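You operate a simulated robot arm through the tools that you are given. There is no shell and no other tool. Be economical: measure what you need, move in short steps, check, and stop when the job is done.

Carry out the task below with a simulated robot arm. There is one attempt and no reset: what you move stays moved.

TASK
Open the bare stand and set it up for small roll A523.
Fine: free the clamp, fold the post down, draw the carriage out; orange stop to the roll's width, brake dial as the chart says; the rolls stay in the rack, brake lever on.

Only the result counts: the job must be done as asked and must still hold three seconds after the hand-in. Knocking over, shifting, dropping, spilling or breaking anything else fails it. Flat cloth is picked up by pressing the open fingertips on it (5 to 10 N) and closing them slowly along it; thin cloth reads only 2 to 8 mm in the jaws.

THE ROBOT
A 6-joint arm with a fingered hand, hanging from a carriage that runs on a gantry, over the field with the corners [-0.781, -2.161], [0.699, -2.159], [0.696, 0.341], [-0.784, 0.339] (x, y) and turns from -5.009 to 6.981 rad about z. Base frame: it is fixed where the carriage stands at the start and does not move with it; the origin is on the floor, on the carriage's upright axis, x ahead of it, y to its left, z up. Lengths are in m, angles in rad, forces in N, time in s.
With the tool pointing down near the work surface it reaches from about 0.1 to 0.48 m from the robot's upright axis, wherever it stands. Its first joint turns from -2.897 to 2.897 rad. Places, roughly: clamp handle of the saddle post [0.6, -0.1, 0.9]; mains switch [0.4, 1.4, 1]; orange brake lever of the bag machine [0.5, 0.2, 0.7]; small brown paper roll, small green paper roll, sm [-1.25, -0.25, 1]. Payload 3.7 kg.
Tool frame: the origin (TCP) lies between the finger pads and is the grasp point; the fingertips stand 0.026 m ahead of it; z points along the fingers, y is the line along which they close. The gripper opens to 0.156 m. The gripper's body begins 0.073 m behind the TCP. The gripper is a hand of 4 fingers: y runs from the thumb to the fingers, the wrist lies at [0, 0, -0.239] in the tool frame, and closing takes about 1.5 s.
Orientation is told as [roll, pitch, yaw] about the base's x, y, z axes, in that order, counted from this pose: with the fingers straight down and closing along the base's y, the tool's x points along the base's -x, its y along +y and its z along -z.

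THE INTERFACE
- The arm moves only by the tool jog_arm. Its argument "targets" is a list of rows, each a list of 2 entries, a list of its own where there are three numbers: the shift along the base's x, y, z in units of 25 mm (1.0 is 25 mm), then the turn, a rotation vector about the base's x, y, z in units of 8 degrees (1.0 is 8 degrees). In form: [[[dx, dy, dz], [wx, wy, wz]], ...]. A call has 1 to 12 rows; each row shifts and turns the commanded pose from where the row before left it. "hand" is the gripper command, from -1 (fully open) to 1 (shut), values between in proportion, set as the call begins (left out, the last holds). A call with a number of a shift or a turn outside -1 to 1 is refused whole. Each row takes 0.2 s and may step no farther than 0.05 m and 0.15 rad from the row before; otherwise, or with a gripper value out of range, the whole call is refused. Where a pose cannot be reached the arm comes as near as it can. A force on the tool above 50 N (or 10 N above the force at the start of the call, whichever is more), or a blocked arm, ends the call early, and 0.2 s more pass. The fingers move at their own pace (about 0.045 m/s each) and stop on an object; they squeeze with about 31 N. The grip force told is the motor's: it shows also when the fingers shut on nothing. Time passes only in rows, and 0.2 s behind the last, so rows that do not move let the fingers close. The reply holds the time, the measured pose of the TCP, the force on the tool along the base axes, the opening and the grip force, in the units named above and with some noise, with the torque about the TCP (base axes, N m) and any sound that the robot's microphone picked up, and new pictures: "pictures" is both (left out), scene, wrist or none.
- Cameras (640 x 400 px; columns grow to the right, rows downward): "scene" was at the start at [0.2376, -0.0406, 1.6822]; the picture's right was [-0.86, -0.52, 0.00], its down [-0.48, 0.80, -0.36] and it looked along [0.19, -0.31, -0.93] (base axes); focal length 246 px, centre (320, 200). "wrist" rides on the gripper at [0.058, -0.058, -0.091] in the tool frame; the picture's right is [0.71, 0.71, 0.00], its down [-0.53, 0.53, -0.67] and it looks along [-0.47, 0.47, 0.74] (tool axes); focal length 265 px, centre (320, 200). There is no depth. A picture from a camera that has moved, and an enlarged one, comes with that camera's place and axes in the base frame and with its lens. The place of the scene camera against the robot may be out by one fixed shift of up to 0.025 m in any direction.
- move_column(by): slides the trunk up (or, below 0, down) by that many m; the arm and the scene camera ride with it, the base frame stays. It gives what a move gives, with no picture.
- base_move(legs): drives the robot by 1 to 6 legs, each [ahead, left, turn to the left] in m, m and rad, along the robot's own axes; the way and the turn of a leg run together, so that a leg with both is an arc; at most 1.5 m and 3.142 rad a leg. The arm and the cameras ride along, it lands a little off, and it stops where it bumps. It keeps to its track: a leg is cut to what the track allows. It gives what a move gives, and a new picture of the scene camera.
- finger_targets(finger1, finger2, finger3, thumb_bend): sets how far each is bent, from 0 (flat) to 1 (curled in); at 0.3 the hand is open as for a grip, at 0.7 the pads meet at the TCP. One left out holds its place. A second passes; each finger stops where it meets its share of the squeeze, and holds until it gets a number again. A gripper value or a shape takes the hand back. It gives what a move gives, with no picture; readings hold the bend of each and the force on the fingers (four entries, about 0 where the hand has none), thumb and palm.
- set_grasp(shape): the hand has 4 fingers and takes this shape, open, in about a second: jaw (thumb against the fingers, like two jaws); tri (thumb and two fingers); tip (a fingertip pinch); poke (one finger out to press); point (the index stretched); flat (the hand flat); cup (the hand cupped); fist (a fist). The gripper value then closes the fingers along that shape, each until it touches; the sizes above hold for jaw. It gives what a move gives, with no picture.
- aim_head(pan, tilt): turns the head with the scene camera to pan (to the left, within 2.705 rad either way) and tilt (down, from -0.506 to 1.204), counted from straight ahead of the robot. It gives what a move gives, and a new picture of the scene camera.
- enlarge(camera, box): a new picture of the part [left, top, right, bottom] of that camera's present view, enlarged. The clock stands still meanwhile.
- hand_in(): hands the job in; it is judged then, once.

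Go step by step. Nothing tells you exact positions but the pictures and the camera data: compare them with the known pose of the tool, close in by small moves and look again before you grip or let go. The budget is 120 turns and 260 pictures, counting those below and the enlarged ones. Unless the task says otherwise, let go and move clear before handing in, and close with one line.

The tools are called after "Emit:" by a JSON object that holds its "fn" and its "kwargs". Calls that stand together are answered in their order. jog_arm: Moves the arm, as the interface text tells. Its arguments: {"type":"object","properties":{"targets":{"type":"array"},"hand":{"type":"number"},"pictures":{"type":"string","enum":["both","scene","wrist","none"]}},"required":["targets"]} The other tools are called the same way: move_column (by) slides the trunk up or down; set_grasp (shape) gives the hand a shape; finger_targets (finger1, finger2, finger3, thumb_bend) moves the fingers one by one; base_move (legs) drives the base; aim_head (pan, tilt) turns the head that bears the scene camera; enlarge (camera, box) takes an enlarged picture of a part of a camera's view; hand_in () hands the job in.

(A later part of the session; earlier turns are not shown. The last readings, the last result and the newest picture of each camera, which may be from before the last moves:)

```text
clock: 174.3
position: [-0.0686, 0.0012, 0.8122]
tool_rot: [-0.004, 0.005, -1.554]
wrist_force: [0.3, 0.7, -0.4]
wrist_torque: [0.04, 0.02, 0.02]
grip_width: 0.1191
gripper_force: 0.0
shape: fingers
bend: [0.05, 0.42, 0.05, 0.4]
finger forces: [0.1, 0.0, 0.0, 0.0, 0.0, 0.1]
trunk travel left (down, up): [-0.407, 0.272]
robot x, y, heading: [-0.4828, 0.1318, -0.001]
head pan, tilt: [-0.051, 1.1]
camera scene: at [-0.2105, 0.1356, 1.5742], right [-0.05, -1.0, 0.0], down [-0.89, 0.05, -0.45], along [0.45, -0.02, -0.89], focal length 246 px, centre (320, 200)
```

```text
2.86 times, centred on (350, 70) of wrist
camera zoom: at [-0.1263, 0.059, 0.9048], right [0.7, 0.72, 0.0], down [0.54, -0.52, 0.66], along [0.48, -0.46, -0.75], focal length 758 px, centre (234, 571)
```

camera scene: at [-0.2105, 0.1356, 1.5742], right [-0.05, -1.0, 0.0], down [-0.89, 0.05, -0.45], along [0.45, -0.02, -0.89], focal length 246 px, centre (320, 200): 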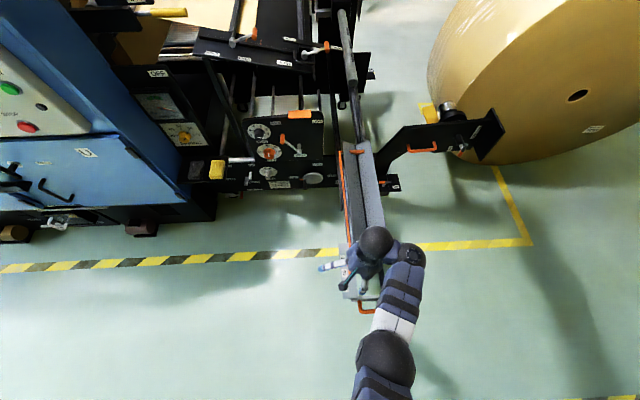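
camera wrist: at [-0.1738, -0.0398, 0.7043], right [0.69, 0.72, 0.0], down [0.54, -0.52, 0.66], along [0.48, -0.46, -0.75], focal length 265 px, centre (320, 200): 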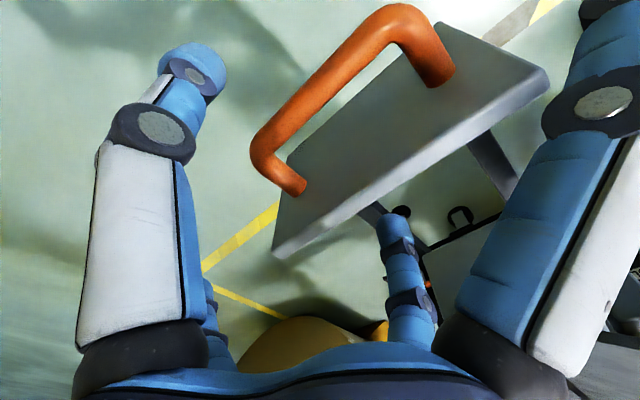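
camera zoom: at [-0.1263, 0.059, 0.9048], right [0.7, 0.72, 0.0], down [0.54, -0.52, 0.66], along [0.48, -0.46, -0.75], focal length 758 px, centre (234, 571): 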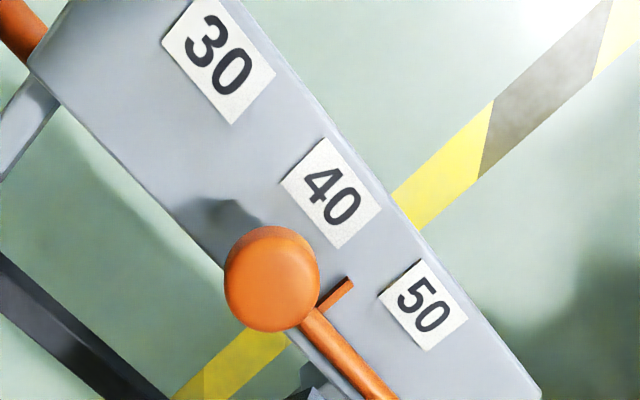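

The pointer tick reads about 45–46 (scale 5 mm per cm); it must move ≈2.5–3 cm toward −x. Knob top is at (−0.058, 0.0095, 0.68). I centre over it and lower.

Emit:
{"fn": "jog_arm", "kwargs": {"targets": [[[0.42, 0.33, 0], [0, 0, 0]]], "pictures": "none"}}

Emit:
{"fn": "move_column", "kwargs": {"by": -0.08}}

Emit:
{"fn": "jog_arm", "kwargs": {"targets": [[[0, 0, 0], [0, 0, 0]]], "pictures": "wrist"}}

```text
clock: 174.7
position: [-0.0583, 0.01, 0.8116]
tool_rot: [-0.005, 0.006, -1.554]
wrist_force: [0.5, -0.1, 0.2]
wrist_torque: [-0.02, 0.03, 0.02]
grip_width: 0.1193
gripper_force: 0.0
shape: fingers
bend: [0.05, 0.42, 0.05, 0.4]
finger forces: [0.0, 0.0, 0.0, 0.0, 0.0, 0.0]
trunk travel left (down, up): [-0.407, 0.272]
robot x, y, heading: [-0.4823, 0.1332, -0.0]
head pan, tilt: [-0.051, 1.1]
```

```text
clock: 175.9
position: [-0.0578, 0.0108, 0.7311]
tool_rot: [-0.003, 0.005, -1.557]
wrist_force: [0.1, -0.7, 0.7]
wrist_torque: [0.02, 0.0, -0.05]
grip_width: 0.1191
gripper_force: 0.0
shape: fingers
bend: [0.05, 0.42, 0.05, 0.4]
finger forces: [0.0, 0.0, 0.0, 0.1, 0.0, 0.0]
trunk travel left (down, up): [-0.327, 0.352]
robot x, y, heading: [-0.4833, 0.1323, 0.001]
head pan, tilt: [-0.051, 1.1]
```

```text
clock: 176.3
position: [-0.0586, 0.0101, 0.7309]
tool_rot: [-0.006, 0.005, -1.555]
wrist_force: [0.7, 0.1, -0.5]
wrist_torque: [-0.01, 0.0, -0.01]
grip_width: 0.1192
gripper_force: 0.1
shape: fingers
bend: [0.05, 0.42, 0.05, 0.4]
finger forces: [0.0, 0.0, 0.0, 0.0, 0.0, 0.0]
trunk travel left (down, up): [-0.327, 0.352]
robot x, y, heading: [-0.4831, 0.1333, 0.002]
head pan, tilt: [-0.051, 1.1]
camera wrist: at [-0.1158, 0.0678, 0.8241], right [0.7, 0.72, 0.0], down [0.54, -0.52, 0.66], along [0.48, -0.46, -0.75], focal length 265 px, centre (320, 200)
```

wrist: 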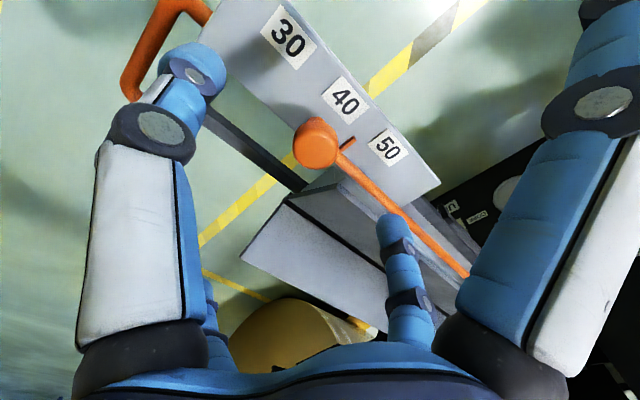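

Knob top refined to (−0.0565, 0.008, 0.674). I lower so the tips overlap the top centimetre, then pinch.

Emit:
{"fn": "move_column", "kwargs": {"by": -0.041}}

Emit:
{"fn": "finger_targets", "kwargs": {"finger2": 0.75, "thumb_bend": 0.75}}

Emit:
{"fn": "jog_arm", "kwargs": {"targets": [[[0, 0, 0], [0, 0, 0]]], "pictures": "wrist"}}

```text
clock: 177.1
position: [-0.0567, 0.0101, 0.6904]
tool_rot: [-0.004, 0.005, -1.556]
wrist_force: [-0.2, -0.9, 0.0]
wrist_torque: [-0.02, -0.03, 0.05]
grip_width: 0.119
gripper_force: 0.0
shape: fingers
bend: [0.05, 0.42, 0.05, 0.4]
finger forces: [0.0, 0.0, 0.0, 0.1, 0.0, 0.1]
trunk travel left (down, up): [-0.286, 0.393]
robot x, y, heading: [-0.4809, 0.1344, -0.004]
head pan, tilt: [-0.051, 1.1]
```

```text
clock: 178.1
position: [-0.0601, 0.0121, 0.6894]
tool_rot: [-0.007, 0.006, -1.554]
wrist_force: [-1.8, -0.5, -12.8]
wrist_torque: [-0.02, 0.0, -0.03]
grip_width: 0.1017
gripper_force: 11.4
shape: fingers
bend: [0.05, 0.64, 0.05, 0.67]
finger forces: [0.0, 9.4, 0.0, 0.0, 12.9, 0.0]
trunk travel left (down, up): [-0.286, 0.393]
robot x, y, heading: [-0.4869, 0.131, 0.001]
head pan, tilt: [-0.051, 1.1]
```

```text
clock: 178.5
position: [-0.0591, 0.0109, 0.6899]
tool_rot: [-0.005, 0.005, -1.555]
wrist_force: [-2.2, -0.2, -14.0]
wrist_torque: [-0.03, 0.0, 0.02]
grip_width: 0.1015
gripper_force: 11.3
shape: fingers
bend: [0.05, 0.64, 0.05, 0.67]
finger forces: [0.0, 10.0, 0.0, 0.0, 13.0, 0.0]
trunk travel left (down, up): [-0.286, 0.393]
robot x, y, heading: [-0.4829, 0.132, 0.001]
head pan, tilt: [-0.051, 1.1]
camera wrist: at [-0.1173, 0.0681, 0.7825], right [0.7, 0.72, 0.0], down [0.54, -0.52, 0.66], along [0.48, -0.46, -0.75], focal length 265 px, centre (320, 200)
```

wrist: 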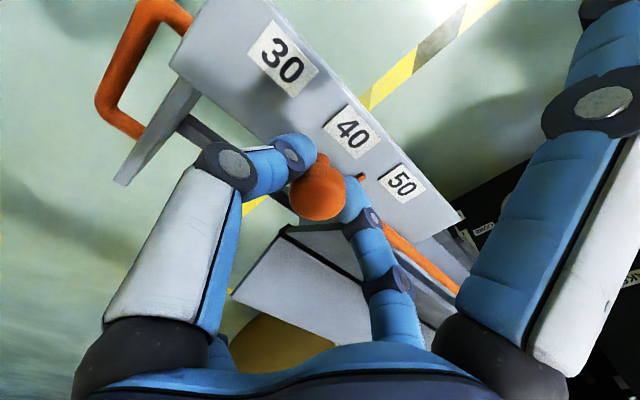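

Pinched. I move the knob 2 cm toward −x and re-read the pointer.

Emit:
{"fn": "jog_arm", "kwargs": {"targets": [[[-0.4, 0, 0], [0, 0, 0]], [[-0.4, 0, 0], [0, 0, 0]], [[0, 0, 0], [0, 0, 0]]], "pictures": "none"}}

Emit:
{"fn": "enlarge", "kwargs": {"camera": "wrist", "box": [240, 60, 480, 260]}}

```text
clock: 179.3
position: [-0.0723, 0.0099, 0.686]
tool_rot: [-0.001, 0.006, -1.554]
wrist_force: [2.8, 4.5, 0.2]
wrist_torque: [0.06, -0.11, -0.03]
grip_width: 0.1007
gripper_force: 9.1
shape: fingers
bend: [0.05, 0.63, 0.05, 0.71]
finger forces: [0.0, 10.4, 0.0, 0.1, 7.4, 0.1]
out of reach, approached as far as the arm can: row 2
trunk travel left (down, up): [-0.286, 0.393]
robot x, y, heading: [-0.4797, 0.1331, 0.006]
head pan, tilt: [-0.051, 1.1]
```

```text
2.00 times, centred on (360, 160) of wrist
camera zoom: at [-0.1301, 0.0674, 0.7782], right [0.7, 0.72, 0.0], down [0.54, -0.52, 0.66], along [0.48, -0.46, -0.75], focal length 531 px, centre (240, 280)
```

zoom: 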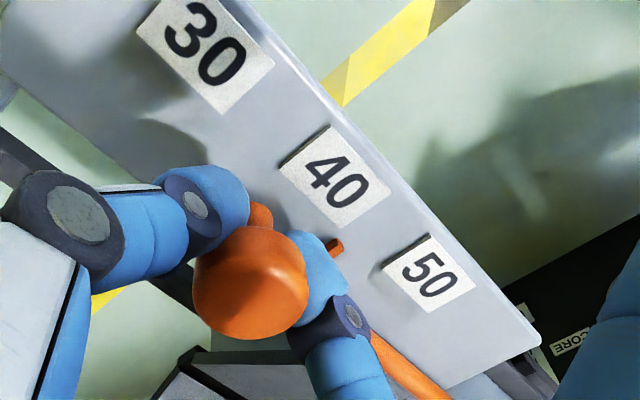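

Emit:
{"fn": "base_move", "kwargs": {"legs": [[-0.013, 0, 0]]}}

Emit:
{"fn": "enlarge", "kwargs": {"camera": "wrist", "box": [240, 60, 480, 260]}}

```text
clock: 180.1
position: [-0.0874, 0.0095, 0.6844]
tool_rot: [-0.005, 0.004, -1.553]
wrist_force: [-1.2, 2.8, 0.8]
wrist_torque: [0.03, -0.15, 0.0]
grip_width: 0.1007
gripper_force: 9.2
shape: fingers
bend: [0.05, 0.64, 0.05, 0.68]
finger forces: [0.0, 9.3, 0.1, 0.1, 9.4, 0.1]
trunk travel left (down, up): [-0.286, 0.393]
robot x, y, heading: [-0.4902, 0.1299, -0.0]
head pan, tilt: [-0.051, 1.1]
camera scene: at [-0.2239, 0.1361, 1.4531], right [-0.05, -1.0, 0.0], down [-0.89, 0.05, -0.45], along [0.45, -0.02, -0.89], focal length 246 px, centre (320, 200)
```

scene: 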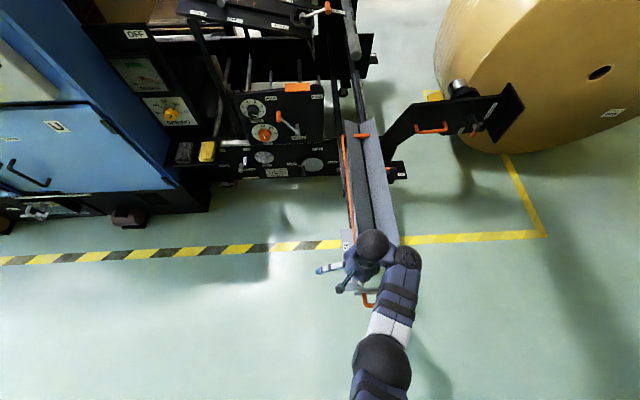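

```text
2.00 times, centred on (360, 160) of wrist
camera zoom: at [-0.1451, 0.0672, 0.7772], right [0.7, 0.72, 0.0], down [0.54, -0.52, 0.66], along [0.48, -0.46, -0.75], focal length 531 px, centre (240, 280)
```

zoom: 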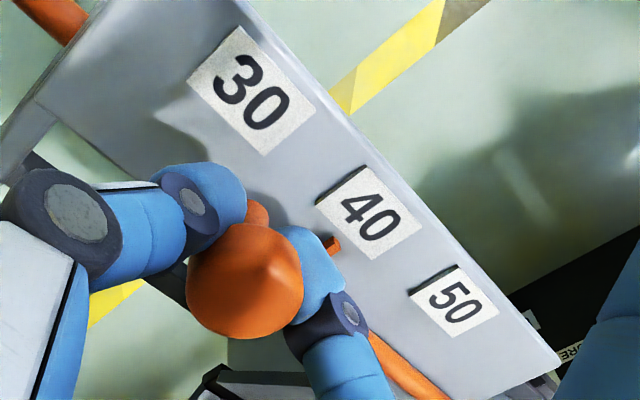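

The pointer appears at 40 but parallax is possible. I let go, rise and check from a line of sight with the camera at the pointer's x.

Emit:
{"fn": "finger_targets", "kwargs": {"finger2": 0.42, "thumb_bend": 0.4}}

Emit:
{"fn": "move_column", "kwargs": {"by": 0.2}}

Emit:
{"fn": "base_move", "kwargs": {"legs": [[0.24, 0, 0], [0, -0.75, 0]]}}

Emit:
{"fn": "aim_head", "kwargs": {"pan": 1.57, "tilt": 1.0}}

Emit:
{"fn": "enlarge", "kwargs": {"camera": "scene", "box": [270, 140, 370, 230]}}

```text
clock: 181.1
position: [-0.0867, 0.0094, 0.6854]
tool_rot: [-0.006, 0.006, -1.555]
wrist_force: [-0.3, -0.4, 0.9]
wrist_torque: [-0.01, 0.02, -0.05]
grip_width: 0.1191
gripper_force: 0.1
shape: fingers
bend: [0.05, 0.42, 0.05, 0.4]
finger forces: [0.0, 0.1, 0.0, 0.0, 0.0, 0.1]
trunk travel left (down, up): [-0.286, 0.393]
robot x, y, heading: [-0.4976, 0.1338, -0.0]
head pan, tilt: [-0.051, 1.1]
```

```text
clock: 183.2
position: [-0.0863, 0.0077, 0.8849]
tool_rot: [-0.005, 0.006, -1.554]
wrist_force: [0.5, -0.4, -0.2]
wrist_torque: [0.02, 0.02, 0.02]
grip_width: 0.1191
gripper_force: 0.0
shape: fingers
bend: [0.05, 0.42, 0.05, 0.4]
finger forces: [0.0, 0.1, 0.1, 0.0, 0.0, 0.0]
trunk travel left (down, up): [-0.486, 0.193]
robot x, y, heading: [-0.4959, 0.135, -0.002]
head pan, tilt: [-0.051, 1.1]
```

```text
clock: 188.8
position: [0.1645, -0.7564, 0.8846]
tool_rot: [-0.005, 0.005, -1.553]
wrist_force: [1.5, -0.4, 0.7]
wrist_torque: [0.0, -0.04, 0.03]
grip_width: 0.1194
gripper_force: 0.1
shape: fingers
bend: [0.05, 0.42, 0.05, 0.4]
finger forces: [0.1, 0.1, 0.0, 0.1, 0.0, 0.0]
trunk travel left (down, up): [-0.486, 0.193]
robot x, y, heading: [-0.2442, -0.6336, 0.002]
head pan, tilt: [-0.051, 1.1]
camera scene: at [0.0274, -0.6305, 1.6532], right [-0.05, -1.0, 0.0], down [-0.89, 0.04, -0.45], along [0.45, -0.02, -0.89], focal length 246 px, centre (320, 200)
```

scene: 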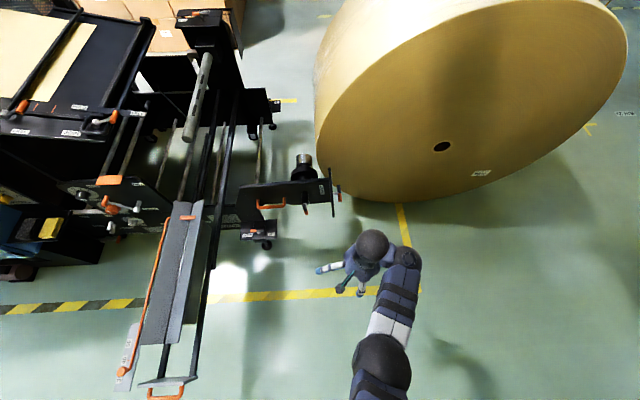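

```text
clock: 190.5
position: [0.164, -0.7571, 0.8842]
tool_rot: [-0.005, 0.005, -1.552]
wrist_force: [-1.4, 0.0, 0.9]
wrist_torque: [0.0, 0.0, 0.05]
grip_width: 0.119
gripper_force: 0.1
shape: fingers
bend: [0.05, 0.42, 0.05, 0.4]
finger forces: [0.0, 0.0, 0.0, 0.0, 0.0, 0.1]
trunk travel left (down, up): [-0.486, 0.193]
robot x, y, heading: [-0.2419, -0.6322, 0.005]
head pan, tilt: [1.571, 1.0]
camera scene: at [-0.0358, -0.5578, 1.6598], right [1.0, 0.0, 0.0], down [0.0, -0.84, -0.54], along [0.0, 0.54, -0.84], focal length 246 px, centre (320, 200)
```

scene: 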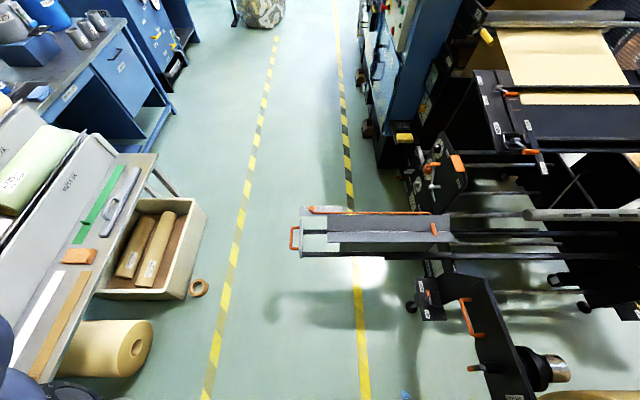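

```text
4.44 times, centred on (320, 185) of scene
camera zoom: at [-0.0358, -0.5578, 1.6598], right [1.0, 0.0, 0.0], down [0.0, -0.84, -0.54], along [0.0, 0.54, -0.84], focal length 1093 px, centre (320, 267)
```

zoom: 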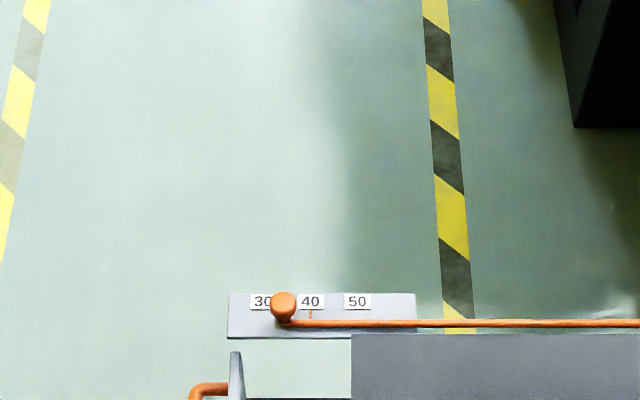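

Excellent line of sight; I zoom in on the pointer.

Emit:
{"fn": "enlarge", "kwargs": {"camera": "scene", "box": [300, 200, 348, 230]}}

```text
13.33 times, centred on (324, 215) of scene
camera zoom: at [-0.0358, -0.5578, 1.6598], right [1.0, 0.0, 0.0], down [0.0, -0.84, -0.54], along [0.0, 0.54, -0.84], focal length 3279 px, centre (267, 0)
```

zoom: 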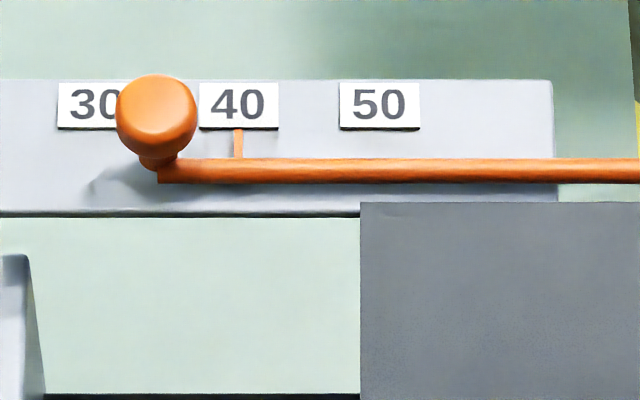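

The pointer is exactly on 40. Now the brake dial: I move over to face it.

Emit:
{"fn": "base_move", "kwargs": {"legs": [[-0.1, 0, 0], [0, 0.93, 0]]}}

Emit:
{"fn": "move_column", "kwargs": {"by": -0.15}}

Emit:
{"fn": "aim_head", "kwargs": {"pan": 0.0, "tilt": 0.75}}

Emit:
{"fn": "enlarge", "kwargs": {"camera": "scene", "box": [250, 120, 410, 220]}}

```text
clock: 196.1
position: [0.0662, 0.1701, 0.8853]
tool_rot: [-0.005, 0.003, -1.559]
wrist_force: [-0.4, -0.2, 0.8]
wrist_torque: [-0.01, -0.02, 0.0]
grip_width: 0.1194
gripper_force: 0.0
shape: fingers
bend: [0.05, 0.42, 0.05, 0.4]
finger forces: [0.1, 0.0, 0.0, 0.0, 0.0, 0.0]
trunk travel left (down, up): [-0.486, 0.193]
robot x, y, heading: [-0.3403, 0.2946, -0.007]
head pan, tilt: [1.571, 1.0]
camera scene: at [-0.133, 0.3716, 1.6598], right [1.0, -0.01, 0.0], down [-0.01, -0.84, -0.54], along [0.0, 0.54, -0.84], focal length 246 px, centre (320, 200)
```

scene: 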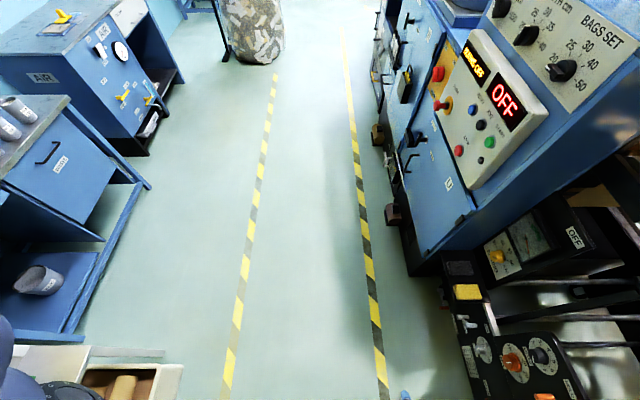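

```text
clock: 197.9
position: [0.0657, 0.1703, 0.7349]
tool_rot: [-0.005, 0.007, -1.56]
wrist_force: [0.9, 0.0, -0.2]
wrist_torque: [-0.02, -0.02, 0.02]
grip_width: 0.1191
gripper_force: 0.1
shape: fingers
bend: [0.05, 0.42, 0.05, 0.4]
finger forces: [0.0, 0.0, 0.1, 0.1, 0.1, 0.0]
trunk travel left (down, up): [-0.336, 0.343]
robot x, y, heading: [-0.3396, 0.2946, -0.01]
head pan, tilt: [1.571, 1.0]
```

```text
clock: 199.5
position: [0.0662, 0.1711, 0.7352]
tool_rot: [-0.005, 0.004, -1.56]
wrist_force: [-0.1, -0.6, 0.4]
wrist_torque: [-0.01, 0.03, -0.03]
grip_width: 0.1193
gripper_force: 0.0
shape: fingers
bend: [0.05, 0.42, 0.05, 0.4]
finger forces: [0.1, 0.1, 0.0, 0.0, 0.0, 0.0]
trunk travel left (down, up): [-0.336, 0.343]
robot x, y, heading: [-0.3423, 0.2997, -0.011]
head pan, tilt: [0.0, 0.75]
camera scene: at [-0.0506, 0.3015, 1.5289], right [-0.01, -1.0, 0.0], down [-0.68, 0.0, -0.73], along [0.73, 0.0, -0.68], focal length 246 px, centre (320, 200)
```

scene: 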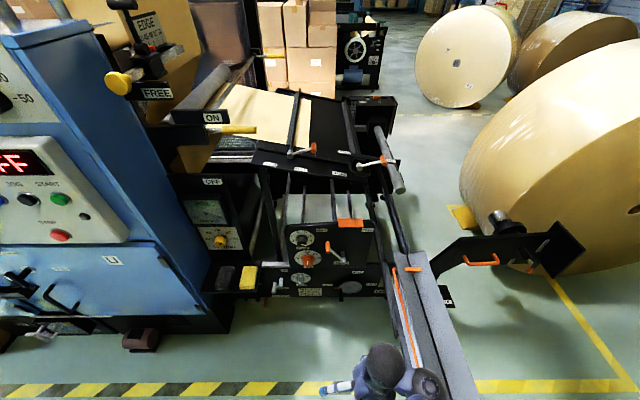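

```text
4.00 times, centred on (330, 170) of scene
camera zoom: at [-0.0506, 0.3015, 1.5289], right [-0.01, -1.0, 0.0], down [-0.68, 0.0, -0.73], along [0.73, 0.0, -0.68], focal length 984 px, centre (280, 320)
```

zoom: 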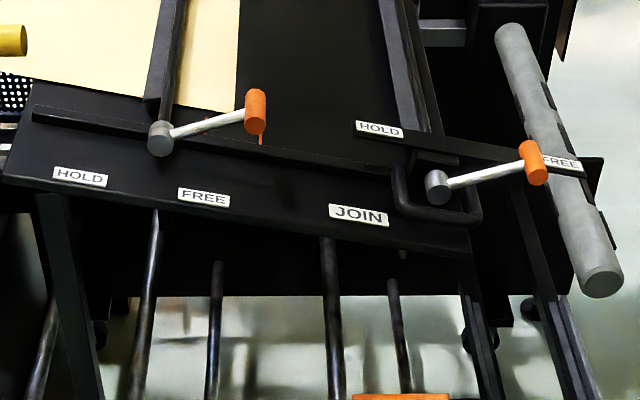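

Emit:
{"fn": "enlarge", "kwargs": {"camera": "scene", "box": [280, 220, 360, 270]}}

Emit:
{"fn": "enlarge", "kwargs": {"camera": "scene", "box": [260, 210, 420, 310]}}

```text
8.00 times, centred on (320, 245) of scene
camera zoom: at [-0.0506, 0.3015, 1.5289], right [-0.01, -1.0, 0.0], down [-0.68, 0.0, -0.73], along [0.73, 0.0, -0.68], focal length 1967 px, centre (320, -160)
```

zoom: 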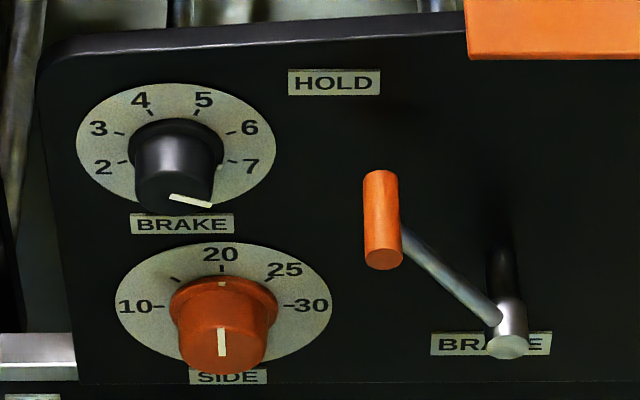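

```text
4.00 times, centred on (340, 260) of scene
camera zoom: at [-0.0506, 0.3015, 1.5289], right [-0.01, -1.0, 0.0], down [-0.68, 0.0, -0.73], along [0.73, 0.0, -0.68], focal length 984 px, centre (240, -40)
```

zoom: 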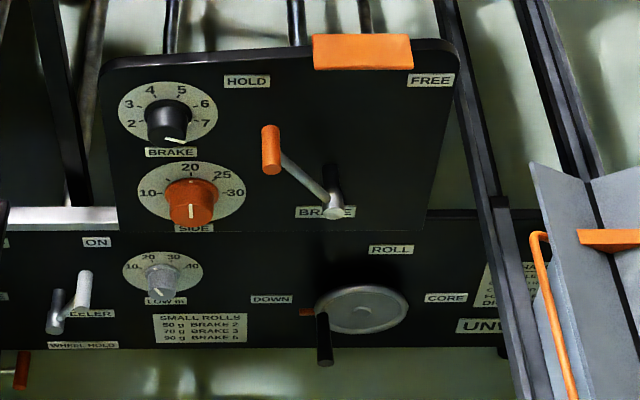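

The brake dial reads 7 and must go to 5: about 94° counter-clockwise seen from the front, with the brake lever's handle 10 cm to its right. I turn the hand forward, with digits placed diagonally, to turn the knob in two bites.

Emit:
{"fn": "finger_targets", "kwargs": {"finger1": 0.42, "finger2": 0.42, "finger3": 0.42, "thumb_bend": 0.42}}

Emit:
{"fn": "jog_arm", "kwargs": {"targets": [[[0.4, 0.2, 0], [0, -0.94, 0]], [[0.4, 0.2, 0], [0, -0.94, 0]], [[0.4, 0.2, 0], [0, -0.94, 0]], [[0.4, 0.2, 0], [0, -0.94, 0]], [[0.4, 0.2, 0], [0, -0.94, 0]], [[0.4, 0.2, 0], [0, -0.94, 0]], [[0.4, 0.2, 0], [0, -0.94, 0]], [[0.4, 0.2, 0], [0, -0.94, 0]], [[0.4, 0.2, 0], [0, -0.94, 0]], [[0.4, 0.2, 0], [0, -0.94, 0]], [[0.4, 0.2, 0], [0, -0.94, 0]], [[0, 0, 0], [0, -0.91, 0]]], "pictures": "none"}}

Emit:
{"fn": "jog_arm", "kwargs": {"targets": [[[0, 0, 0], [-0.9, 0, 0]], [[0, 0, 0], [-0.9, 0, 0]], [[0, 0, 0], [-0.95, 0, 0]]], "pictures": "both"}}

```text
clock: 200.5
position: [0.0659, 0.1718, 0.7348]
tool_rot: [-0.007, 0.006, -1.56]
wrist_force: [-0.2, 0.0, -0.3]
wrist_torque: [0.0, 0.01, -0.02]
grip_width: 0.0738
gripper_force: 0.0
shape: fingers
bend: [0.42, 0.42, 0.42, 0.42]
finger forces: [0.0, 0.1, 0.1, 0.0, 0.1, 0.0]
trunk travel left (down, up): [-0.336, 0.343]
robot x, y, heading: [-0.3414, 0.296, -0.009]
head pan, tilt: [0.0, 0.75]
```

```text
clock: 203.1
position: [0.1704, 0.2189, 0.7478]
tool_rot: [1.566, -0.012, -1.567]
wrist_force: [-0.9, 0.0, 0.7]
wrist_torque: [0.02, 0.0, 0.0]
grip_width: 0.0737
gripper_force: 0.1
shape: fingers
bend: [0.42, 0.42, 0.42, 0.42]
finger forces: [0.0, 0.1, 0.0, 0.0, 0.0, 0.1]
out of reach, approached as far as the arm can: row 12
trunk travel left (down, up): [-0.336, 0.343]
robot x, y, heading: [-0.3428, 0.2943, -0.006]
head pan, tilt: [0.0, 0.75]
```

```text
clock: 203.9
position: [0.1709, 0.2203, 0.7471]
tool_rot: [1.565, -0.398, -1.564]
wrist_force: [-0.5, -0.6, 0.1]
wrist_torque: [0.04, 0.03, 0.02]
grip_width: 0.074
gripper_force: 0.0
shape: fingers
bend: [0.42, 0.42, 0.42, 0.42]
finger forces: [0.0, 0.0, 0.1, 0.0, 0.1, 0.0]
trunk travel left (down, up): [-0.336, 0.343]
robot x, y, heading: [-0.3435, 0.2965, -0.003]
head pan, tilt: [0.0, 0.75]
camera scene: at [-0.0506, 0.3015, 1.5289], right [-0.01, -1.0, 0.0], down [-0.68, 0.0, -0.73], along [0.73, 0.0, -0.68], focal length 246 px, centre (320, 200)
camera wrist: at [0.0794, 0.2512, 0.6723], right [0.0, 0.93, 0.38], down [-0.66, -0.28, 0.69], along [0.75, -0.25, 0.61], focal length 265 px, centre (320, 200)
```

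scene: 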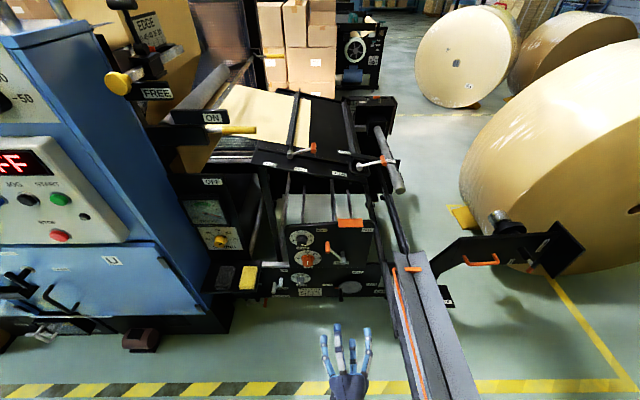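
wrist: 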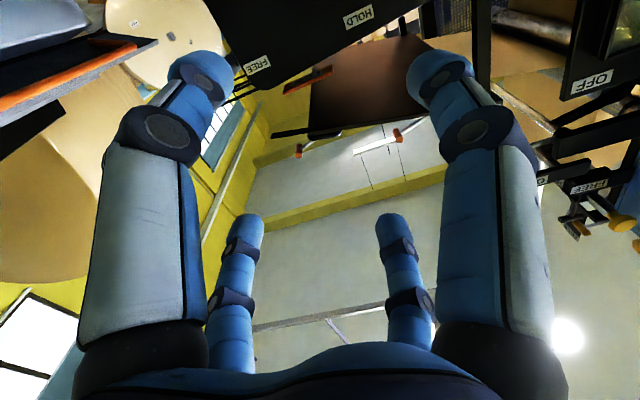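

I shift left to the dial's lateral position first, then approach partway.

Emit:
{"fn": "base_move", "kwargs": {"legs": [[0.1, 0.035, 0]]}}

Emit:
{"fn": "jog_arm", "kwargs": {"targets": [[[0, 0.95, 0], [0, 0, 0]], [[0, 0.95, 0], [0, 0, 0]], [[0, 0.95, 0], [0, 0, 0]], [[0, 0.95, 0], [0, 0, 0]]], "pictures": "none"}}

Emit:
{"fn": "base_move", "kwargs": {"legs": [[0.15, 0, 0]]}}

Emit:
{"fn": "jog_arm", "kwargs": {"targets": [[[0, 0, 0], [0, 0, 0]]], "pictures": "wrist"}}

Emit:
{"fn": "enlarge", "kwargs": {"camera": "scene", "box": [240, 230, 400, 330]}}

```text
clock: 205.1
position: [0.2699, 0.2523, 0.7477]
tool_rot: [1.565, -0.393, -1.568]
wrist_force: [0.4, -0.6, 0.0]
wrist_torque: [-0.03, -0.01, 0.0]
grip_width: 0.0739
gripper_force: 0.0
shape: fingers
bend: [0.42, 0.42, 0.42, 0.42]
finger forces: [0.0, 0.0, 0.0, 0.1, 0.1, 0.1]
trunk travel left (down, up): [-0.336, 0.343]
robot x, y, heading: [-0.2394, 0.3268, -0.005]
head pan, tilt: [0.0, 0.75]
camera scene: at [0.0483, 0.3357, 1.529], right [-0.01, -1.0, 0.0], down [-0.68, 0.01, -0.73], along [0.73, -0.01, -0.68], focal length 246 px, centre (320, 200)
```

scene: 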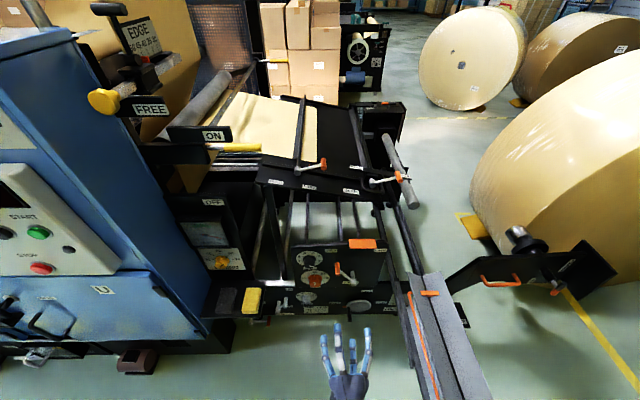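

```text
clock: 206.1
position: [0.2701, 0.348, 0.7471]
tool_rot: [1.562, -0.394, -1.567]
wrist_force: [-0.3, -0.4, -0.2]
wrist_torque: [-0.01, -0.02, 0.01]
grip_width: 0.0741
gripper_force: 0.0
shape: fingers
bend: [0.42, 0.42, 0.42, 0.42]
finger forces: [0.1, 0.1, 0.1, 0.1, 0.0, 0.1]
trunk travel left (down, up): [-0.336, 0.343]
robot x, y, heading: [-0.2445, 0.3297, -0.008]
head pan, tilt: [0.0, 0.75]
```

```text
clock: 207.5
position: [0.4212, 0.345, 0.747]
tool_rot: [1.564, -0.395, -1.568]
wrist_force: [0.2, -0.2, 0.1]
wrist_torque: [0.0, 0.0, 0.0]
grip_width: 0.0743
gripper_force: 0.1
shape: fingers
bend: [0.42, 0.42, 0.42, 0.42]
finger forces: [0.0, 0.1, 0.1, 0.0, 0.0, 0.1]
trunk travel left (down, up): [-0.336, 0.343]
robot x, y, heading: [-0.0952, 0.3302, -0.005]
head pan, tilt: [0.0, 0.75]
camera scene: at [0.1987, 0.3339, 1.529], right [-0.01, -1.0, 0.0], down [-0.68, 0.01, -0.73], along [0.73, -0.01, -0.68], focal length 246 px, centre (320, 200)
```

scene: 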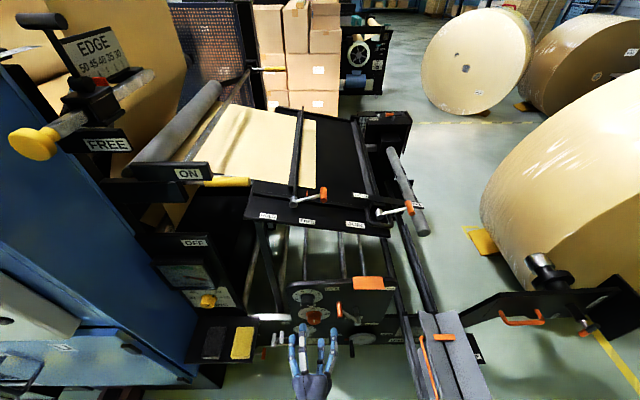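

```text
clock: 207.9
position: [0.422, 0.3462, 0.7474]
tool_rot: [1.564, -0.395, -1.569]
wrist_force: [0.4, 0.4, 0.2]
wrist_torque: [0.02, 0.01, -0.01]
grip_width: 0.0737
gripper_force: 0.1
shape: fingers
bend: [0.42, 0.42, 0.42, 0.42]
finger forces: [0.0, 0.1, 0.1, 0.0, 0.1, 0.0]
trunk travel left (down, up): [-0.336, 0.343]
robot x, y, heading: [-0.0911, 0.3292, -0.01]
head pan, tilt: [0.0, 0.75]
camera wrist: at [0.3294, 0.3775, 0.6719], right [0.0, 0.92, 0.38], down [-0.66, -0.28, 0.69], along [0.75, -0.25, 0.61], focal length 265 px, centre (320, 200)
```

wrist: 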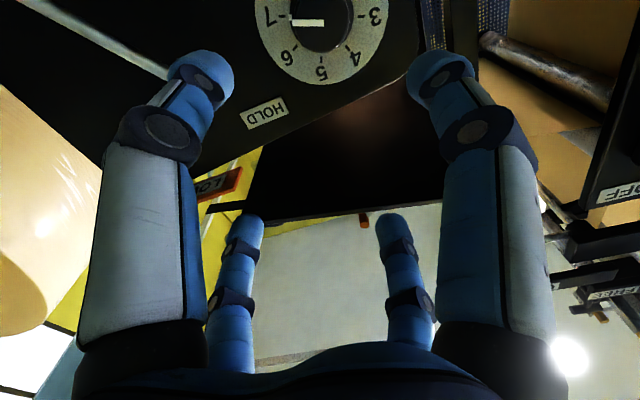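

```text
4.00 times, centred on (320, 280) of scene
camera zoom: at [0.1985, 0.3339, 1.5289], right [-0.01, -1.0, 0.0], down [-0.68, 0.01, -0.73], along [0.73, -0.01, -0.68], focal length 984 px, centre (320, -120)
```

zoom: 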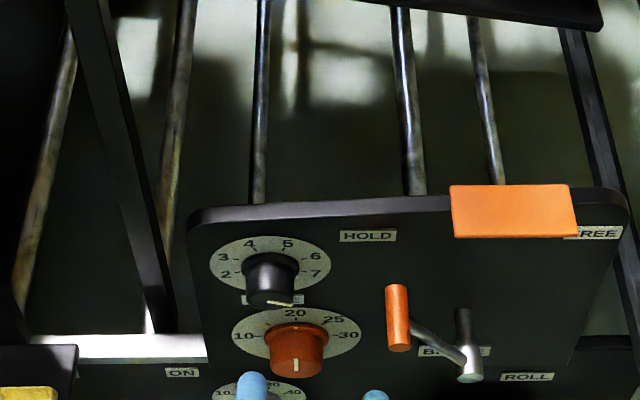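

The dial is a bit lower and farther than estimated (z≈0.70). I lower 4 cm and advance 5 cm, then re-measure.

Emit:
{"fn": "move_column", "kwargs": {"by": -0.04}}

Emit:
{"fn": "base_move", "kwargs": {"legs": [[0.05, 0, 0]]}}

Emit:
{"fn": "enlarge", "kwargs": {"camera": "wrist", "box": [0, 0, 640, 400]}}

```text
clock: 208.7
position: [0.4204, 0.3455, 0.7062]
tool_rot: [1.565, -0.395, -1.568]
wrist_force: [0.1, 0.2, -0.3]
wrist_torque: [0.02, -0.01, -0.06]
grip_width: 0.0738
gripper_force: 0.0
shape: fingers
bend: [0.42, 0.42, 0.42, 0.42]
finger forces: [0.0, 0.0, 0.0, 0.0, 0.0, 0.1]
trunk travel left (down, up): [-0.296, 0.383]
robot x, y, heading: [-0.0914, 0.326, -0.011]
head pan, tilt: [0.0, 0.75]
```

```text
clock: 209.6
position: [0.4713, 0.3442, 0.7069]
tool_rot: [1.565, -0.395, -1.571]
wrist_force: [-0.1, -0.1, 1.3]
wrist_torque: [-0.02, -0.04, -0.01]
grip_width: 0.0738
gripper_force: 0.1
shape: fingers
bend: [0.42, 0.42, 0.42, 0.42]
finger forces: [0.0, 0.0, 0.1, 0.0, 0.0, 0.1]
trunk travel left (down, up): [-0.296, 0.383]
robot x, y, heading: [-0.046, 0.3266, -0.006]
head pan, tilt: [0.0, 0.75]
camera scene: at [0.2485, 0.333, 1.4891], right [-0.01, -1.0, 0.0], down [-0.68, 0.01, -0.73], along [0.73, -0.01, -0.68], focal length 246 px, centre (320, 200)
```

scene: 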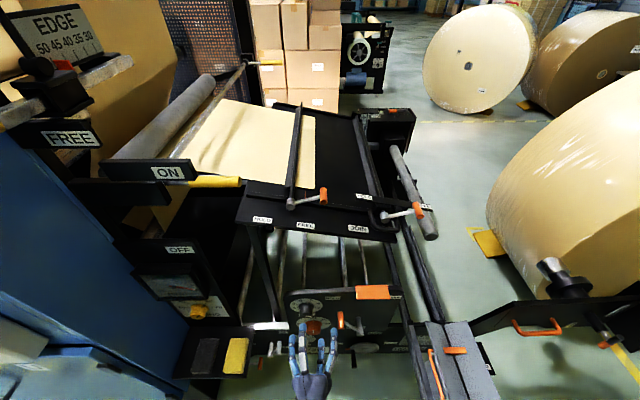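

```text
1.00 times, centred on (320, 200) of wrist (not enlarged: the box is as wide or as high as the picture)
camera zoom: at [0.3798, 0.3765, 0.6321], right [0.0, 0.92, 0.38], down [-0.66, -0.28, 0.69], along [0.75, -0.26, 0.61], focal length 265 px, centre (320, 200)
```

zoom: 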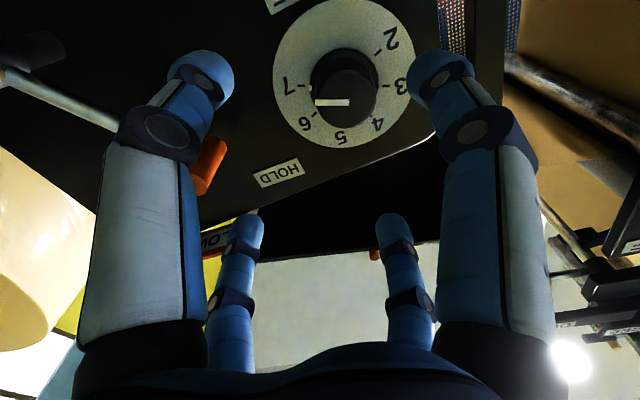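

Knob face is at (0.570, 0.365, 0.704). I correct laterally and advance most of the way.

Emit:
{"fn": "jog_arm", "kwargs": {"targets": [[[0, 0.8, -0.1], [0, 0, 0]]], "pictures": "none"}}

Emit:
{"fn": "base_move", "kwargs": {"legs": [[0.055, 0, 0]]}}

Emit:
{"fn": "enlarge", "kwargs": {"camera": "wrist", "box": [0, 0, 640, 400]}}

Emit:
{"fn": "enlarge", "kwargs": {"camera": "scene", "box": [240, 270, 400, 370]}}

```text
clock: 210.0
position: [0.4715, 0.3645, 0.7047]
tool_rot: [1.563, -0.395, -1.572]
wrist_force: [0.3, -0.7, -0.6]
wrist_torque: [0.01, 0.01, -0.01]
grip_width: 0.0739
gripper_force: 0.1
shape: fingers
bend: [0.42, 0.42, 0.42, 0.42]
finger forces: [0.1, 0.1, 0.0, 0.0, 0.0, 0.1]
trunk travel left (down, up): [-0.296, 0.383]
robot x, y, heading: [-0.0453, 0.329, -0.01]
head pan, tilt: [0.0, 0.75]
```

```text
clock: 211.0
position: [0.527, 0.3643, 0.7042]
tool_rot: [1.566, -0.394, -1.571]
wrist_force: [0.1, 0.2, 0.1]
wrist_torque: [0.0, 0.0, -0.01]
grip_width: 0.0739
gripper_force: 0.0
shape: fingers
bend: [0.42, 0.42, 0.42, 0.42]
finger forces: [0.1, 0.1, 0.1, 0.0, 0.1, 0.1]
trunk travel left (down, up): [-0.296, 0.383]
robot x, y, heading: [0.0123, 0.3282, -0.012]
head pan, tilt: [0.0, 0.75]
camera scene: at [0.3036, 0.3328, 1.4891], right [-0.01, -1.0, 0.0], down [-0.68, 0.01, -0.73], along [0.73, -0.01, -0.68], focal length 246 px, centre (320, 200)
```

scene: 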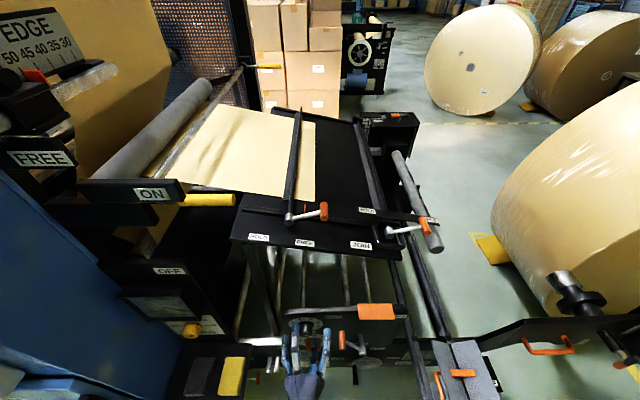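

```text
1.00 times, centred on (320, 200) of wrist (not enlarged: the box is as wide or as high as the picture)
camera zoom: at [0.4357, 0.3959, 0.6299], right [0.0, 0.92, 0.38], down [-0.66, -0.28, 0.69], along [0.75, -0.26, 0.61], focal length 265 px, centre (320, 200)
```

zoom: 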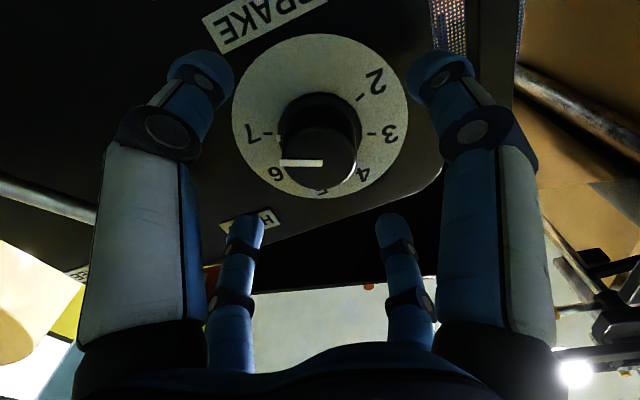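

```text
4.00 times, centred on (320, 320) of scene
camera zoom: at [0.3036, 0.3328, 1.4891], right [-0.01, -1.0, 0.0], down [-0.68, 0.01, -0.73], along [0.73, -0.01, -0.68], focal length 984 px, centre (320, -280)
```

zoom: 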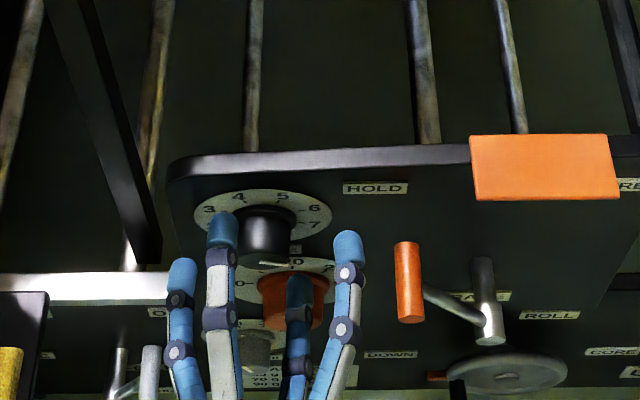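

Aligned. I advance the last 4 cm.

Emit:
{"fn": "base_move", "kwargs": {"legs": [[0.04, 0, 0]]}}

Emit:
{"fn": "enlarge", "kwargs": {"camera": "wrist", "box": [0, 0, 640, 400]}}

```text
clock: 212.0
position: [0.5506, 0.3652, 0.6951]
tool_rot: [1.546, -0.401, -1.558]
wrist_force: [-27.6, 1.9, 5.3]
wrist_torque: [-0.2, -1.41, -0.68]
grip_width: 0.074
gripper_force: 14.1
shape: fingers
bend: [0.42, 0.38, 0.39, 0.42]
finger forces: [0.5, 10.5, 16.6, 0.0, 0.1, 0.0]
trunk travel left (down, up): [-0.296, 0.383]
robot x, y, heading: [0.049, 0.3258, -0.009]
head pan, tilt: [0.0, 0.75]
stopped in leg 1: the force on the tool passed its limit at 57 N (the readings are from after the stop); the commanded pose is now the measured one
camera scene: at [0.3397, 0.3333, 1.4877], right [-0.01, -1.0, 0.0], down [-0.69, 0.01, -0.73], along [0.73, -0.01, -0.69], focal length 246 px, centre (320, 200)
```

scene: 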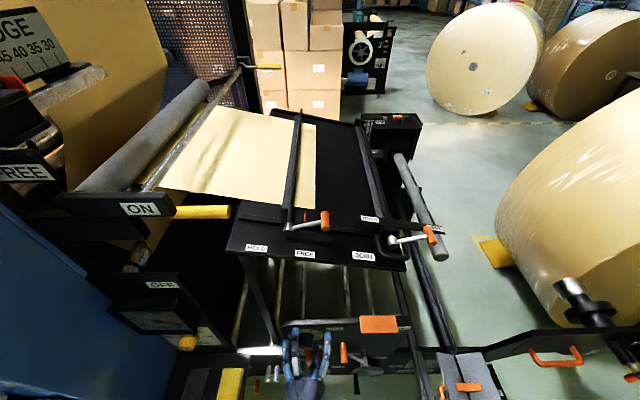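

```text
1.00 times, centred on (320, 200) of wrist (not enlarged: the box is as wide or as high as the picture)
camera zoom: at [0.4579, 0.3957, 0.6211], right [0.01, 0.93, 0.38], down [-0.65, -0.28, 0.7], along [0.76, -0.25, 0.6], focal length 265 px, centre (320, 200)
```

zoom: 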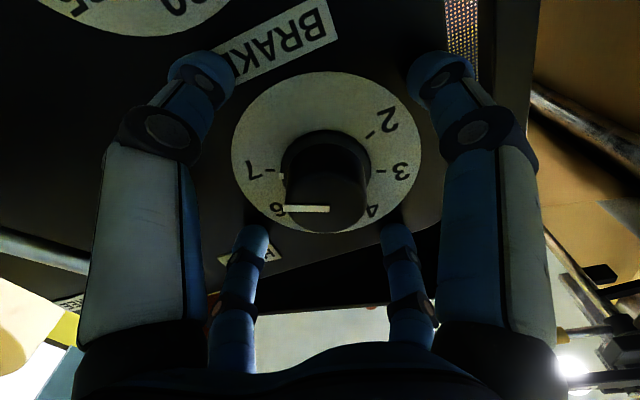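

The fingertips touched the plate. I back off slightly and centre, then close on the knob.

Emit:
{"fn": "jog_arm", "kwargs": {"targets": [[[-0.4, 0, 0.36], [0, 0, 0]], [[0, 0, 0], [0, 0, 0]]], "pictures": "wrist"}}

```text
clock: 212.6
position: [0.5489, 0.3644, 0.7054]
tool_rot: [1.555, -0.397, -1.561]
wrist_force: [-5.0, -0.4, -1.3]
wrist_torque: [-0.03, -0.27, 0.13]
grip_width: 0.0738
gripper_force: 2.1
shape: fingers
bend: [0.42, 0.42, 0.42, 0.42]
finger forces: [0.0, 5.1, 0.0, 0.0, 0.1, 0.0]
trunk travel left (down, up): [-0.296, 0.383]
robot x, y, heading: [0.0539, 0.3273, -0.013]
head pan, tilt: [0.0, 0.75]
camera wrist: at [0.4568, 0.3954, 0.6329], right [0.0, 0.93, 0.38], down [-0.66, -0.28, 0.7], along [0.75, -0.25, 0.61], focal length 265 px, centre (320, 200)
```

wrist: 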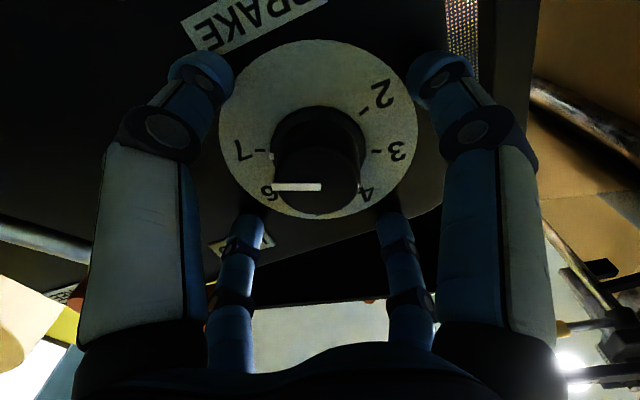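

Emit:
{"fn": "jog_arm", "kwargs": {"targets": [[[-0.25, 0, 0], [0, 0, 0]]], "pictures": "none"}}

Emit:
{"fn": "finger_targets", "kwargs": {"finger1": 0.8, "finger2": 0.8, "finger3": 0.8, "thumb_bend": 0.8}}

Emit:
{"fn": "enlarge", "kwargs": {"camera": "wrist", "box": [0, 0, 640, 400]}}

```text
clock: 213.0
position: [0.5439, 0.3631, 0.7071]
tool_rot: [1.552, -0.398, -1.563]
wrist_force: [-0.8, 0.1, 0.2]
wrist_torque: [0.01, 0.01, 0.01]
grip_width: 0.0738
gripper_force: 0.0
shape: fingers
bend: [0.42, 0.42, 0.42, 0.42]
finger forces: [0.1, 0.0, 0.0, 0.0, 0.0, 0.0]
trunk travel left (down, up): [-0.296, 0.383]
robot x, y, heading: [0.0488, 0.3262, -0.009]
head pan, tilt: [0.0, 0.75]
```

```text
clock: 214.0
position: [0.5456, 0.362, 0.7055]
tool_rot: [1.549, -0.399, -1.559]
wrist_force: [7.5, -2.9, -15.7]
wrist_torque: [-0.08, 0.32, -0.03]
grip_width: 0.0273
gripper_force: 25.9
shape: fingers
bend: [0.59, 0.62, 0.63, 0.61]
finger forces: [10.4, 8.3, 7.3, 0.0, 25.8, 0.0]
trunk travel left (down, up): [-0.296, 0.383]
robot x, y, heading: [0.0509, 0.3261, -0.01]
head pan, tilt: [0.0, 0.75]
```

```text
1.00 times, centred on (320, 200) of wrist (not enlarged: the box is as wide or as high as the picture)
camera zoom: at [0.4514, 0.394, 0.6318], right [0.01, 0.93, 0.38], down [-0.65, -0.28, 0.7], along [0.76, -0.25, 0.6], focal length 265 px, centre (320, 200)
```

zoom: 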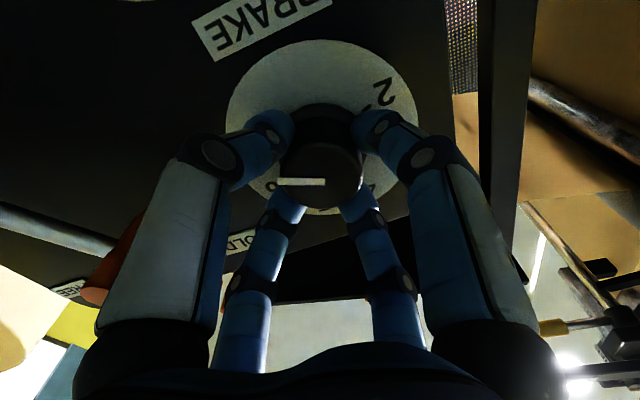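

Firm four-finger grip. I turn −47° about x in steps.

Emit:
{"fn": "jog_arm", "kwargs": {"targets": [[[0, 0, 0], [-0.98, 0, 0]], [[0, 0, 0], [-0.98, 0, 0]], [[0, 0, 0], [-0.98, 0, 0]], [[0, 0, 0], [-0.98, 0, 0]], [[0, 0, 0], [-0.98, 0, 0]], [[0, 0, 0], [-0.98, 0, 0]]], "pictures": "wrist"}}

```text
clock: 215.4
position: [0.544, 0.3657, 0.7072]
tool_rot: [1.535, -1.222, -1.545]
wrist_force: [3.5, 1.5, -12.3]
wrist_torque: [0.01, 0.36, 0.29]
grip_width: 0.0279
gripper_force: 24.4
shape: fingers
bend: [0.58, 0.61, 0.65, 0.63]
finger forces: [13.2, 11.6, 6.1, 0.0, 18.4, 0.0]
trunk travel left (down, up): [-0.296, 0.383]
robot x, y, heading: [0.0489, 0.3273, -0.01]
head pan, tilt: [0.0, 0.75]
camera wrist: at [0.452, 0.3312, 0.6347], right [0.0, 0.91, -0.42], down [-0.66, 0.32, 0.68], along [0.75, 0.28, 0.6], focal length 265 px, centre (320, 200)
```

wrist: 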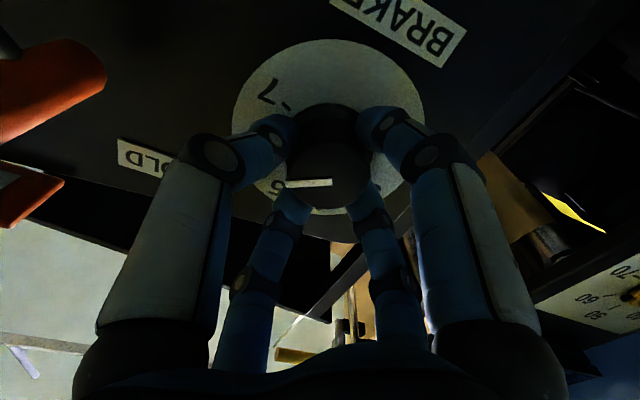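

The knob follows. I open, wind the hand back 47° and regrip.

Emit:
{"fn": "finger_targets", "kwargs": {"finger1": 0.42, "finger2": 0.42, "finger3": 0.42, "thumb_bend": 0.42}}

Emit:
{"fn": "jog_arm", "kwargs": {"targets": [[[0, 0, 0], [0.98, 0, 0]], [[0, 0, 0], [0.98, 0, 0]], [[0, 0, 0], [0.98, 0, 0]], [[0, 0, 0], [0.98, 0, 0]], [[0, 0, 0], [0.98, 0, 0]], [[0, 0, 0], [0.98, 0, 0]]], "pictures": "wrist"}}

```text
clock: 216.4
position: [0.5441, 0.3649, 0.708]
tool_rot: [1.536, -1.22, -1.546]
wrist_force: [-0.4, 0.7, 0.4]
wrist_torque: [-0.02, 0.0, -0.02]
grip_width: 0.0735
gripper_force: 0.2
shape: fingers
bend: [0.42, 0.42, 0.42, 0.42]
finger forces: [0.0, 0.0, 0.0, 0.1, 0.0, 0.0]
trunk travel left (down, up): [-0.296, 0.383]
robot x, y, heading: [0.0534, 0.3315, -0.006]
head pan, tilt: [0.0, 0.75]
```

```text
clock: 217.8
position: [0.544, 0.3632, 0.7067]
tool_rot: [1.554, -0.396, -1.563]
wrist_force: [-0.2, -0.2, -0.2]
wrist_torque: [-0.03, -0.03, 0.01]
grip_width: 0.0734
gripper_force: 0.0
shape: fingers
bend: [0.42, 0.42, 0.42, 0.42]
finger forces: [0.1, 0.1, 0.1, 0.0, 0.0, 0.1]
trunk travel left (down, up): [-0.296, 0.383]
robot x, y, heading: [0.0514, 0.3284, -0.008]
head pan, tilt: [0.0, 0.75]
camera wrist: at [0.4517, 0.3951, 0.6335], right [0.0, 0.92, 0.38], down [-0.66, -0.28, 0.7], along [0.75, -0.25, 0.61], focal length 265 px, centre (320, 200)
```

wrist: 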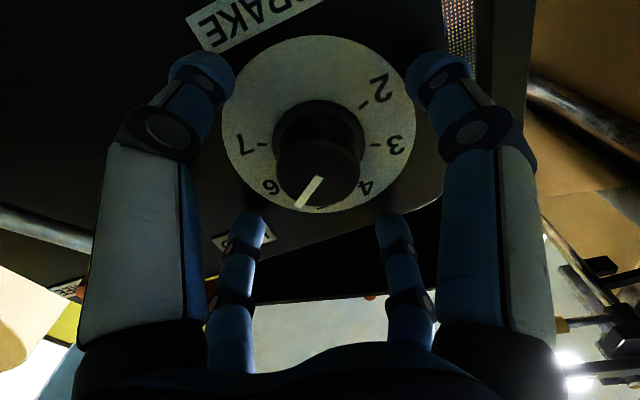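

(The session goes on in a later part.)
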